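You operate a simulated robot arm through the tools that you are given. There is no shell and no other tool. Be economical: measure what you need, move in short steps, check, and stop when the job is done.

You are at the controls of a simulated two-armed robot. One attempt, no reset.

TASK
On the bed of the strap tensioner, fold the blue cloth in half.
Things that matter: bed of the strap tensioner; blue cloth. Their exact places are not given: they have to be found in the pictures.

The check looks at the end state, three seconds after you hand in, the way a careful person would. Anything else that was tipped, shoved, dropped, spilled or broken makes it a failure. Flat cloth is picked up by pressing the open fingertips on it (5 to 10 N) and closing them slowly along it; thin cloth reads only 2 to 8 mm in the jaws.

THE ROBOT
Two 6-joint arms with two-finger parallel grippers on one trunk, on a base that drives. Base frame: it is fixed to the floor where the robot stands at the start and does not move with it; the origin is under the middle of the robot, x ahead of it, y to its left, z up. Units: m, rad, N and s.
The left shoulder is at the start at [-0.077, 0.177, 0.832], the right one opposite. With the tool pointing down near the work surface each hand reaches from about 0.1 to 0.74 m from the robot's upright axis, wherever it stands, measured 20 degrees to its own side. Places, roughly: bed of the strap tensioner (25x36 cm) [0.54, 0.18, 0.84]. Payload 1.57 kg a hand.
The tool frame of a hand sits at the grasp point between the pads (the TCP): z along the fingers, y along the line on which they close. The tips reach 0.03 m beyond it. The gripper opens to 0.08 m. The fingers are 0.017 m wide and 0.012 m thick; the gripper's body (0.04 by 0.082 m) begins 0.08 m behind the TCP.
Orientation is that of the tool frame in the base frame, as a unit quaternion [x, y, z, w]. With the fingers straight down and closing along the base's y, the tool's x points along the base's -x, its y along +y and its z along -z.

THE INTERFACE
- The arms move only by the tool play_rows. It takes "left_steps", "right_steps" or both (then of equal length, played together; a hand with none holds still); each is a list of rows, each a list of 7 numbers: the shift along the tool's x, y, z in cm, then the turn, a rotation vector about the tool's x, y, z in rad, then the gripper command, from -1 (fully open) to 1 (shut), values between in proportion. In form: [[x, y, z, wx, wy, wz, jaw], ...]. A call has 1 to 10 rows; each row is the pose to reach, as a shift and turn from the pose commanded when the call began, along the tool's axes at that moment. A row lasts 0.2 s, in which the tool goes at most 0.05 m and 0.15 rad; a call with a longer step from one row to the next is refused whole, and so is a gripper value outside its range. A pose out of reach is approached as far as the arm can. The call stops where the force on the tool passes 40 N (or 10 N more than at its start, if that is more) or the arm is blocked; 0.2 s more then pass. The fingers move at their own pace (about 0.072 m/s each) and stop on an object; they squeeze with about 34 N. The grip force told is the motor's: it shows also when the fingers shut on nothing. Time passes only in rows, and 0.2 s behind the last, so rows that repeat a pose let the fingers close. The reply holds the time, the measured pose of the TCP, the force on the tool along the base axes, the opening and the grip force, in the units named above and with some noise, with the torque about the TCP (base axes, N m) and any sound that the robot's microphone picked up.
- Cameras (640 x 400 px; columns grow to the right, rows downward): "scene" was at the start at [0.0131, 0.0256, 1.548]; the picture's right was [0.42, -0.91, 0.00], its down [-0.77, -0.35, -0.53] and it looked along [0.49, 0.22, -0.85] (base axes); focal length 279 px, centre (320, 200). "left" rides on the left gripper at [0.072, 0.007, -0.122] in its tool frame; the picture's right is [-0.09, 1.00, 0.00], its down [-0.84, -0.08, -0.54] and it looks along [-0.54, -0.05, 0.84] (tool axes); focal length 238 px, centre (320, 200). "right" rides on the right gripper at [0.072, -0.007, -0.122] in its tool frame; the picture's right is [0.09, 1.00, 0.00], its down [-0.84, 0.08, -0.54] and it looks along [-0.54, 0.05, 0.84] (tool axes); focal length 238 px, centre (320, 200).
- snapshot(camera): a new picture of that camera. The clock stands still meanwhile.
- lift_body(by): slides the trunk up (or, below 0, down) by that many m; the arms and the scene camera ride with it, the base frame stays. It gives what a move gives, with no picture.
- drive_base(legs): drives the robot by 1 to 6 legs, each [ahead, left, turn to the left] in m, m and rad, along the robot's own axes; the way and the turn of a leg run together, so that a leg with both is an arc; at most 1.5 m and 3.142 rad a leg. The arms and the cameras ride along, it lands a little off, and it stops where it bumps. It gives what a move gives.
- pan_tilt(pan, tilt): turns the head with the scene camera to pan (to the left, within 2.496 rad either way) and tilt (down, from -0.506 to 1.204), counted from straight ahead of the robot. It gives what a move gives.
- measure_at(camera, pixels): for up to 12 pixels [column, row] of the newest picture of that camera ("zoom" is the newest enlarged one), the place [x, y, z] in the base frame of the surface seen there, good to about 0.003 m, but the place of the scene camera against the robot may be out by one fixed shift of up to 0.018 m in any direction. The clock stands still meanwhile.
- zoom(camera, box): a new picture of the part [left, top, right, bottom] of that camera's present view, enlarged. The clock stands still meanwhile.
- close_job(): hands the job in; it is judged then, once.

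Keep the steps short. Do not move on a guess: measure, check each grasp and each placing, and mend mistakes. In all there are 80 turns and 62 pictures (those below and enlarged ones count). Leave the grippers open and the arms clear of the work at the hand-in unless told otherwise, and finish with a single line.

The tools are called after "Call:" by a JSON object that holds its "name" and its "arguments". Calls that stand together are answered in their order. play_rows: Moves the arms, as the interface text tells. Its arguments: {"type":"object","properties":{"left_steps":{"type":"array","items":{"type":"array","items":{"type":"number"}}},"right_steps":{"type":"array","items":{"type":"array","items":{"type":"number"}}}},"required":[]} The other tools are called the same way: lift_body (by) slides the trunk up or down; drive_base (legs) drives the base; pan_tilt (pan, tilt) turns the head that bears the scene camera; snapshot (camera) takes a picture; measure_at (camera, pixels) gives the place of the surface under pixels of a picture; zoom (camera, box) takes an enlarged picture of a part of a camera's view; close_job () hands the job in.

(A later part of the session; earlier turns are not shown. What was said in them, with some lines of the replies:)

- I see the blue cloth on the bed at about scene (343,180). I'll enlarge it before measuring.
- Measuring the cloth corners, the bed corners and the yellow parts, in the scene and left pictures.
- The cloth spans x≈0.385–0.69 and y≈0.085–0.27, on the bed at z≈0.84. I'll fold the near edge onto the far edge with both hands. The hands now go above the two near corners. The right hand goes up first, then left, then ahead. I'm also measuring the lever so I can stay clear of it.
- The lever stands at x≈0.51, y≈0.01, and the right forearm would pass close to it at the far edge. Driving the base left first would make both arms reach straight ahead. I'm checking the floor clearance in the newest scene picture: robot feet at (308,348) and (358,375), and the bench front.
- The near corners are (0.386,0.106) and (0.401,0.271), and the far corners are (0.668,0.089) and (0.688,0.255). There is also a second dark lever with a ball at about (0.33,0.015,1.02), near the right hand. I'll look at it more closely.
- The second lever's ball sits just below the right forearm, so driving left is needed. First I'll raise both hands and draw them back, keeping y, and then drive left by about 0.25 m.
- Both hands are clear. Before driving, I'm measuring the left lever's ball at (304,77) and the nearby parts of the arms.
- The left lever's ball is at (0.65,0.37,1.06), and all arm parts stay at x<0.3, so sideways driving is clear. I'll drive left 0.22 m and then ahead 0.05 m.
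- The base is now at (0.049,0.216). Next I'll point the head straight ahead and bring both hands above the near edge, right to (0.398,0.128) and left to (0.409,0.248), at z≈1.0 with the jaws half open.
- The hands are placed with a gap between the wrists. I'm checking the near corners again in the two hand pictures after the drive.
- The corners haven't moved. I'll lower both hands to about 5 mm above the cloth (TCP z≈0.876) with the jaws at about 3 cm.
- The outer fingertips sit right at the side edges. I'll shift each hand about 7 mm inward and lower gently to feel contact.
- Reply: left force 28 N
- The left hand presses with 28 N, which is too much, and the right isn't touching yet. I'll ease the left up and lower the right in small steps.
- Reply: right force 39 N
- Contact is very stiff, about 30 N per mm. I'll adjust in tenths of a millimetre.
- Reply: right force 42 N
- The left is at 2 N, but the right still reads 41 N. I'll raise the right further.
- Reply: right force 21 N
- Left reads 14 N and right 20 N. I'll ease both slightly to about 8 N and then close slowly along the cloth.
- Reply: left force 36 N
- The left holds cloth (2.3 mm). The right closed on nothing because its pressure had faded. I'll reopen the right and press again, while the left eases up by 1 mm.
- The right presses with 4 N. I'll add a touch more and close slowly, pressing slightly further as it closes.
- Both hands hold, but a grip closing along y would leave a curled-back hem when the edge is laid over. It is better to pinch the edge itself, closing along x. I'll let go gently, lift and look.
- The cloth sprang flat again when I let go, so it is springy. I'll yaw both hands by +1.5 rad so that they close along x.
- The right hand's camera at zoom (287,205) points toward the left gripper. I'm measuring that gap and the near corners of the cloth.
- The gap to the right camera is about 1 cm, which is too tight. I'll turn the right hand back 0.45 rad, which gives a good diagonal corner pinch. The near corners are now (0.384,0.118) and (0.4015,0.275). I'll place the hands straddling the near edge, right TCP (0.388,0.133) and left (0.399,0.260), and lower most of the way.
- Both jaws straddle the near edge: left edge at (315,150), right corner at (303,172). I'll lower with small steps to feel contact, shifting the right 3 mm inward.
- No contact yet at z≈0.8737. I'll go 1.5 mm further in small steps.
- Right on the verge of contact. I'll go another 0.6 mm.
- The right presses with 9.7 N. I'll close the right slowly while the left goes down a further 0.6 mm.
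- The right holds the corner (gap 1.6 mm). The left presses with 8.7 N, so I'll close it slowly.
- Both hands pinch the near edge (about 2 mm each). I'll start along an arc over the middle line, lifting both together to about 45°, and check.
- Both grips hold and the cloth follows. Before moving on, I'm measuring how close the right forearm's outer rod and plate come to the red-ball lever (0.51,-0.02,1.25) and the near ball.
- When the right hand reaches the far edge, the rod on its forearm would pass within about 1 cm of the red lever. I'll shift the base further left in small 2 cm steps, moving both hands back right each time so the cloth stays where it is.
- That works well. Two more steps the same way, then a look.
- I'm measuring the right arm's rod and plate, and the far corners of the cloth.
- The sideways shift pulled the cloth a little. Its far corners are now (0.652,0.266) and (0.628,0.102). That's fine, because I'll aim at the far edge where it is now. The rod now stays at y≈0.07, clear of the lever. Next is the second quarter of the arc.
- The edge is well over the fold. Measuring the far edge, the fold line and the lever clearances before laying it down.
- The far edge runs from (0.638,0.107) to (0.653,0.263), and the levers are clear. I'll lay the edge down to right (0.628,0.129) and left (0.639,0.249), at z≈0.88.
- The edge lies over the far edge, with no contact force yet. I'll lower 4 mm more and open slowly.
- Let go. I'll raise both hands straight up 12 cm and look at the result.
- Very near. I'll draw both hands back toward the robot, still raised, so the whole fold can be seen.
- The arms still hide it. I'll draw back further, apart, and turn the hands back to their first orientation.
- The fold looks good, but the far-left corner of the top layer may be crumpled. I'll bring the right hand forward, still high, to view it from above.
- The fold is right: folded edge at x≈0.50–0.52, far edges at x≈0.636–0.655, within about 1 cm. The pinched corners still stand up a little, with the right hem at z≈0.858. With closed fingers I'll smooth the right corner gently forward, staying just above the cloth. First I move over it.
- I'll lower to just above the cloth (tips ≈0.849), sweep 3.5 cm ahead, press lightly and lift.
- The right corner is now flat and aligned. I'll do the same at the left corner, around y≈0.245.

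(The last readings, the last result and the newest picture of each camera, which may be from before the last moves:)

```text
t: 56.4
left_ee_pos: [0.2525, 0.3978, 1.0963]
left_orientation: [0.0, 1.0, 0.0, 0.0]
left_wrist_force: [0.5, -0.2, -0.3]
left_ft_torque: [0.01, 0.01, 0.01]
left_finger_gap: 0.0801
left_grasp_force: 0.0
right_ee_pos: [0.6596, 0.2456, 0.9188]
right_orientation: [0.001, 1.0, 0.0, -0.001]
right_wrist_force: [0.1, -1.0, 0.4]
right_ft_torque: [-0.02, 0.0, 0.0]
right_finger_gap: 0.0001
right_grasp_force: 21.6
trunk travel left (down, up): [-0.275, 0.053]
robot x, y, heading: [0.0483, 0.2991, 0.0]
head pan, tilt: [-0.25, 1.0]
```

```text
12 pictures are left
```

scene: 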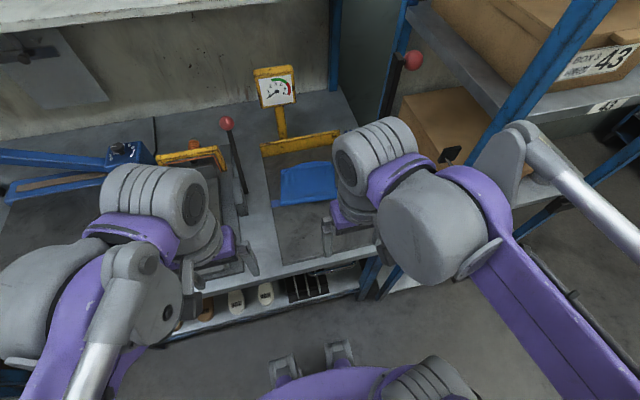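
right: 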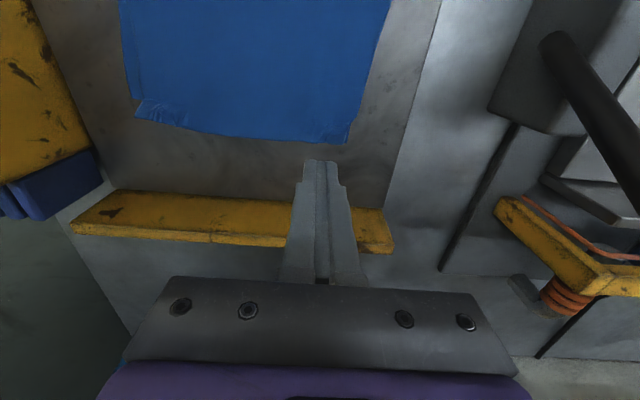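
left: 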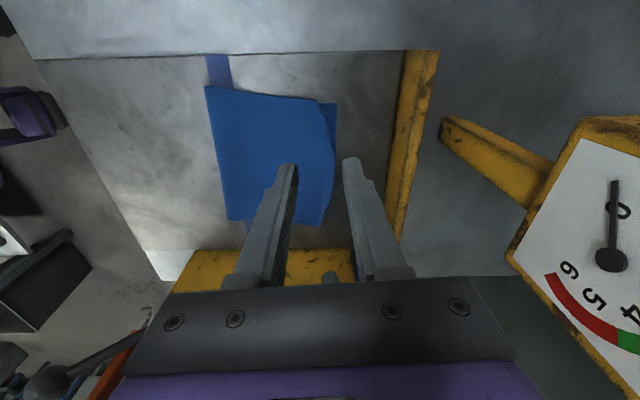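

Both far corners lie flat and aligned. I'll raise the right hand and draw it back clear, open it, and check once more.

Call:
{"name": "play_rows", "arguments": {"right_steps": [[0, 0, -5, 0, 0, 0, 1], [0.5, -0.5, -10, 0, 0, 0, 1], [4, -1.5, -14, 0, 0, 0, 0], [8.5, -2.5, -17, 0, 0, 0, -1], [13, -3.5, -17.5, 0, 0, 0, -1], [17.5, -4.5, -17.5, 0, 0, 0, -1], [22, -5, -17.5, 0, 0, 0, -1], [24, -5.5, -17.5, 0, 0, 0, -1]]}}

Call:
{"name": "zoom", "arguments": {"camera": "right", "box": [270, 120, 400, 250]}}

Call:
{"name": "play_rows", "arguments": {"right_steps": [[4, 0, 0, 0, 0, 0, -1], [8, 0, 0, 0, 0, 0, -1], [12, 0, 0, 0, 0, 0, -1], [16, 0, 0, 0, 0, 0, -1], [16, 0, 0, 0, 0, 0, -1]]}}

Call:
{"name": "snapshot", "arguments": {"camera": "scene"}}

```text
refused: row 2 steps farther than a row can; nothing moved
```

```text
3.08 times, centred on (335, 185) of right
```

zoom: 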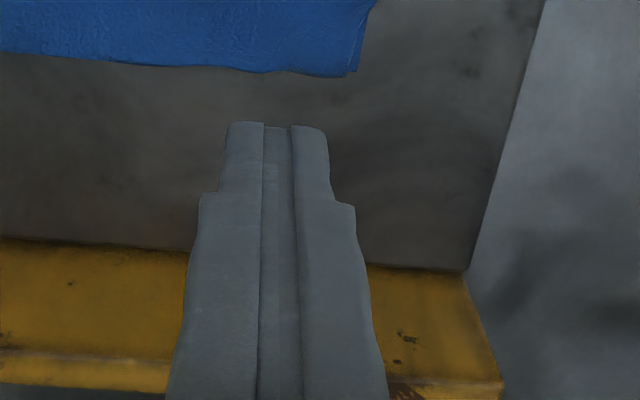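

```text
t: 57.6
left_ee_pos: [0.2539, 0.3976, 1.0964]
left_orientation: [0.001, 1.0, -0.001, -0.001]
left_wrist_force: [0.7, 0.1, 0.2]
left_ft_torque: [-0.03, 0.01, 0.02]
left_finger_gap: 0.0799
left_grasp_force: 0.0
right_ee_pos: [0.5011, 0.242, 0.9179]
right_orientation: [0.001, 1.0, 0.0, -0.001]
right_wrist_force: [0.7, 0.4, -0.1]
right_ft_torque: [-0.05, 0.01, 0.02]
right_finger_gap: 0.0802
right_grasp_force: 0.0
trunk travel left (down, up): [-0.275, 0.053]
robot x, y, heading: [0.0489, 0.3018, -0.002]
head pan, tilt: [-0.25, 1.0]
```

```text
10 pictures are left
```

scene: 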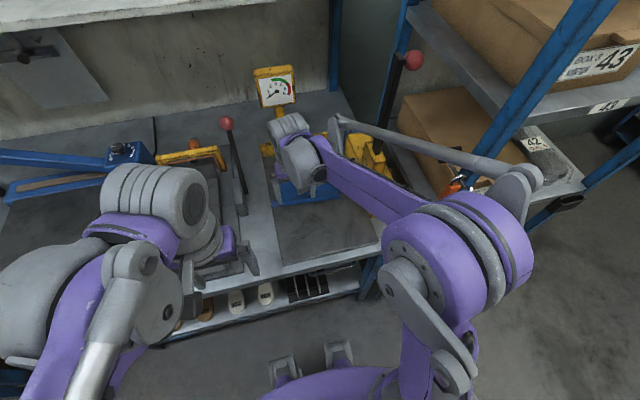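

One step was refused as too long. The hand therefore drew back at z≈0.918, still 3 cm above the cloth and with no contact force. Now I'll raise it and draw it clear.

Call:
{"name": "play_rows", "arguments": {"right_steps": [[0, 0, -4.5, 0, 0, 0, -1], [0, 0, -9, 0, 0, 0, -1], [0, 0, -13.5, 0, 0, 0, -1], [3, -0.7, -16, 0, 0, 0, -1], [6, -2, -17, 0, 0, 0, -1], [8, -4.5, -17, 0, 0, 0, -1]]}}

Call:
{"name": "zoom", "arguments": {"camera": "right", "box": [270, 130, 390, 250]}}

Call:
{"name": "play_rows", "arguments": {"right_steps": [[4, 0, 0, 0, 0, 0, -1], [8, 0, 0, 0, 0, 0, -1], [12, 0, 0, 0, 0, 0, -1], [16, 0, 0, 0, 0, 0, -1]]}}

Call:
{"name": "snapshot", "arguments": {"camera": "scene"}}

```text
t: 59.0
left_ee_pos: [0.2528, 0.3973, 1.0968]
left_orientation: [0.001, 1.0, 0.001, 0.001]
left_wrist_force: [-1.0, -0.1, -0.2]
left_ft_torque: [0.01, 0.0, -0.01]
left_finger_gap: 0.08
left_grasp_force: 0.1
right_ee_pos: [0.4182, 0.195, 1.0873]
right_orientation: [0.001, 1.0, 0.001, 0.001]
right_wrist_force: [0.4, 0.4, 0.6]
right_ft_torque: [0.01, -0.01, 0.01]
right_finger_gap: 0.0801
right_grasp_force: 0.0
trunk travel left (down, up): [-0.275, 0.053]
robot x, y, heading: [0.0483, 0.2988, 0.004]
head pan, tilt: [-0.25, 1.0]
```

```text
3.33 times, centred on (330, 190) of right
```

zoom: 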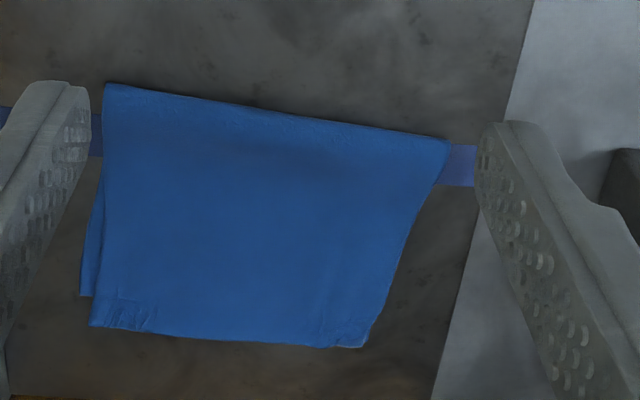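

```text
t: 60.0
left_ee_pos: [0.2508, 0.397, 1.0968]
left_orientation: [0.001, 1.0, 0.001, 0.001]
left_wrist_force: [0.4, -0.2, -1.2]
left_ft_torque: [0.0, -0.01, 0.01]
left_finger_gap: 0.08
left_grasp_force: 0.1
right_ee_pos: [0.2567, 0.1983, 1.0874]
right_orientation: [0.0, 1.0, 0.0, 0.001]
right_wrist_force: [-0.3, 0.5, 0.0]
right_ft_torque: [0.02, -0.01, -0.02]
right_finger_gap: 0.08
right_grasp_force: 0.0
trunk travel left (down, up): [-0.275, 0.053]
robot x, y, heading: [0.0477, 0.3009, -0.003]
head pan, tilt: [-0.25, 1.0]
```

```text
8 pictures are left
```

scene: 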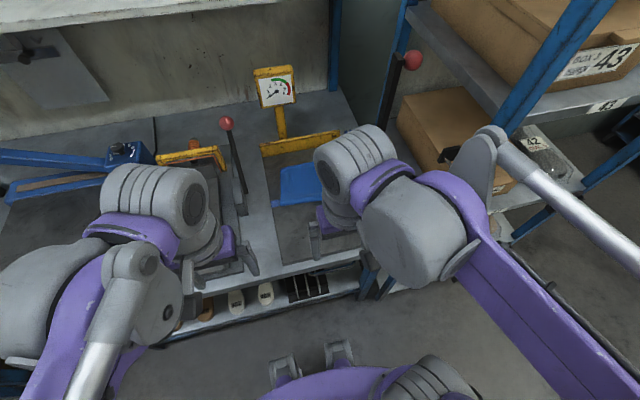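

The cloth lies flat and neatly folded in half on the bed, its edges matching to within about 1 cm. The levers stand as before, and both grippers are open and clear, so I'm handing in.

Call:
{"name": "close_job", "arguments": {}}

```text
The job is handed in.
```

The blue cloth is folded in half on the bed of the strap tensioner, edges matching to within about 1 cm, both grippers open and clear, and nothing else appears disturbed.
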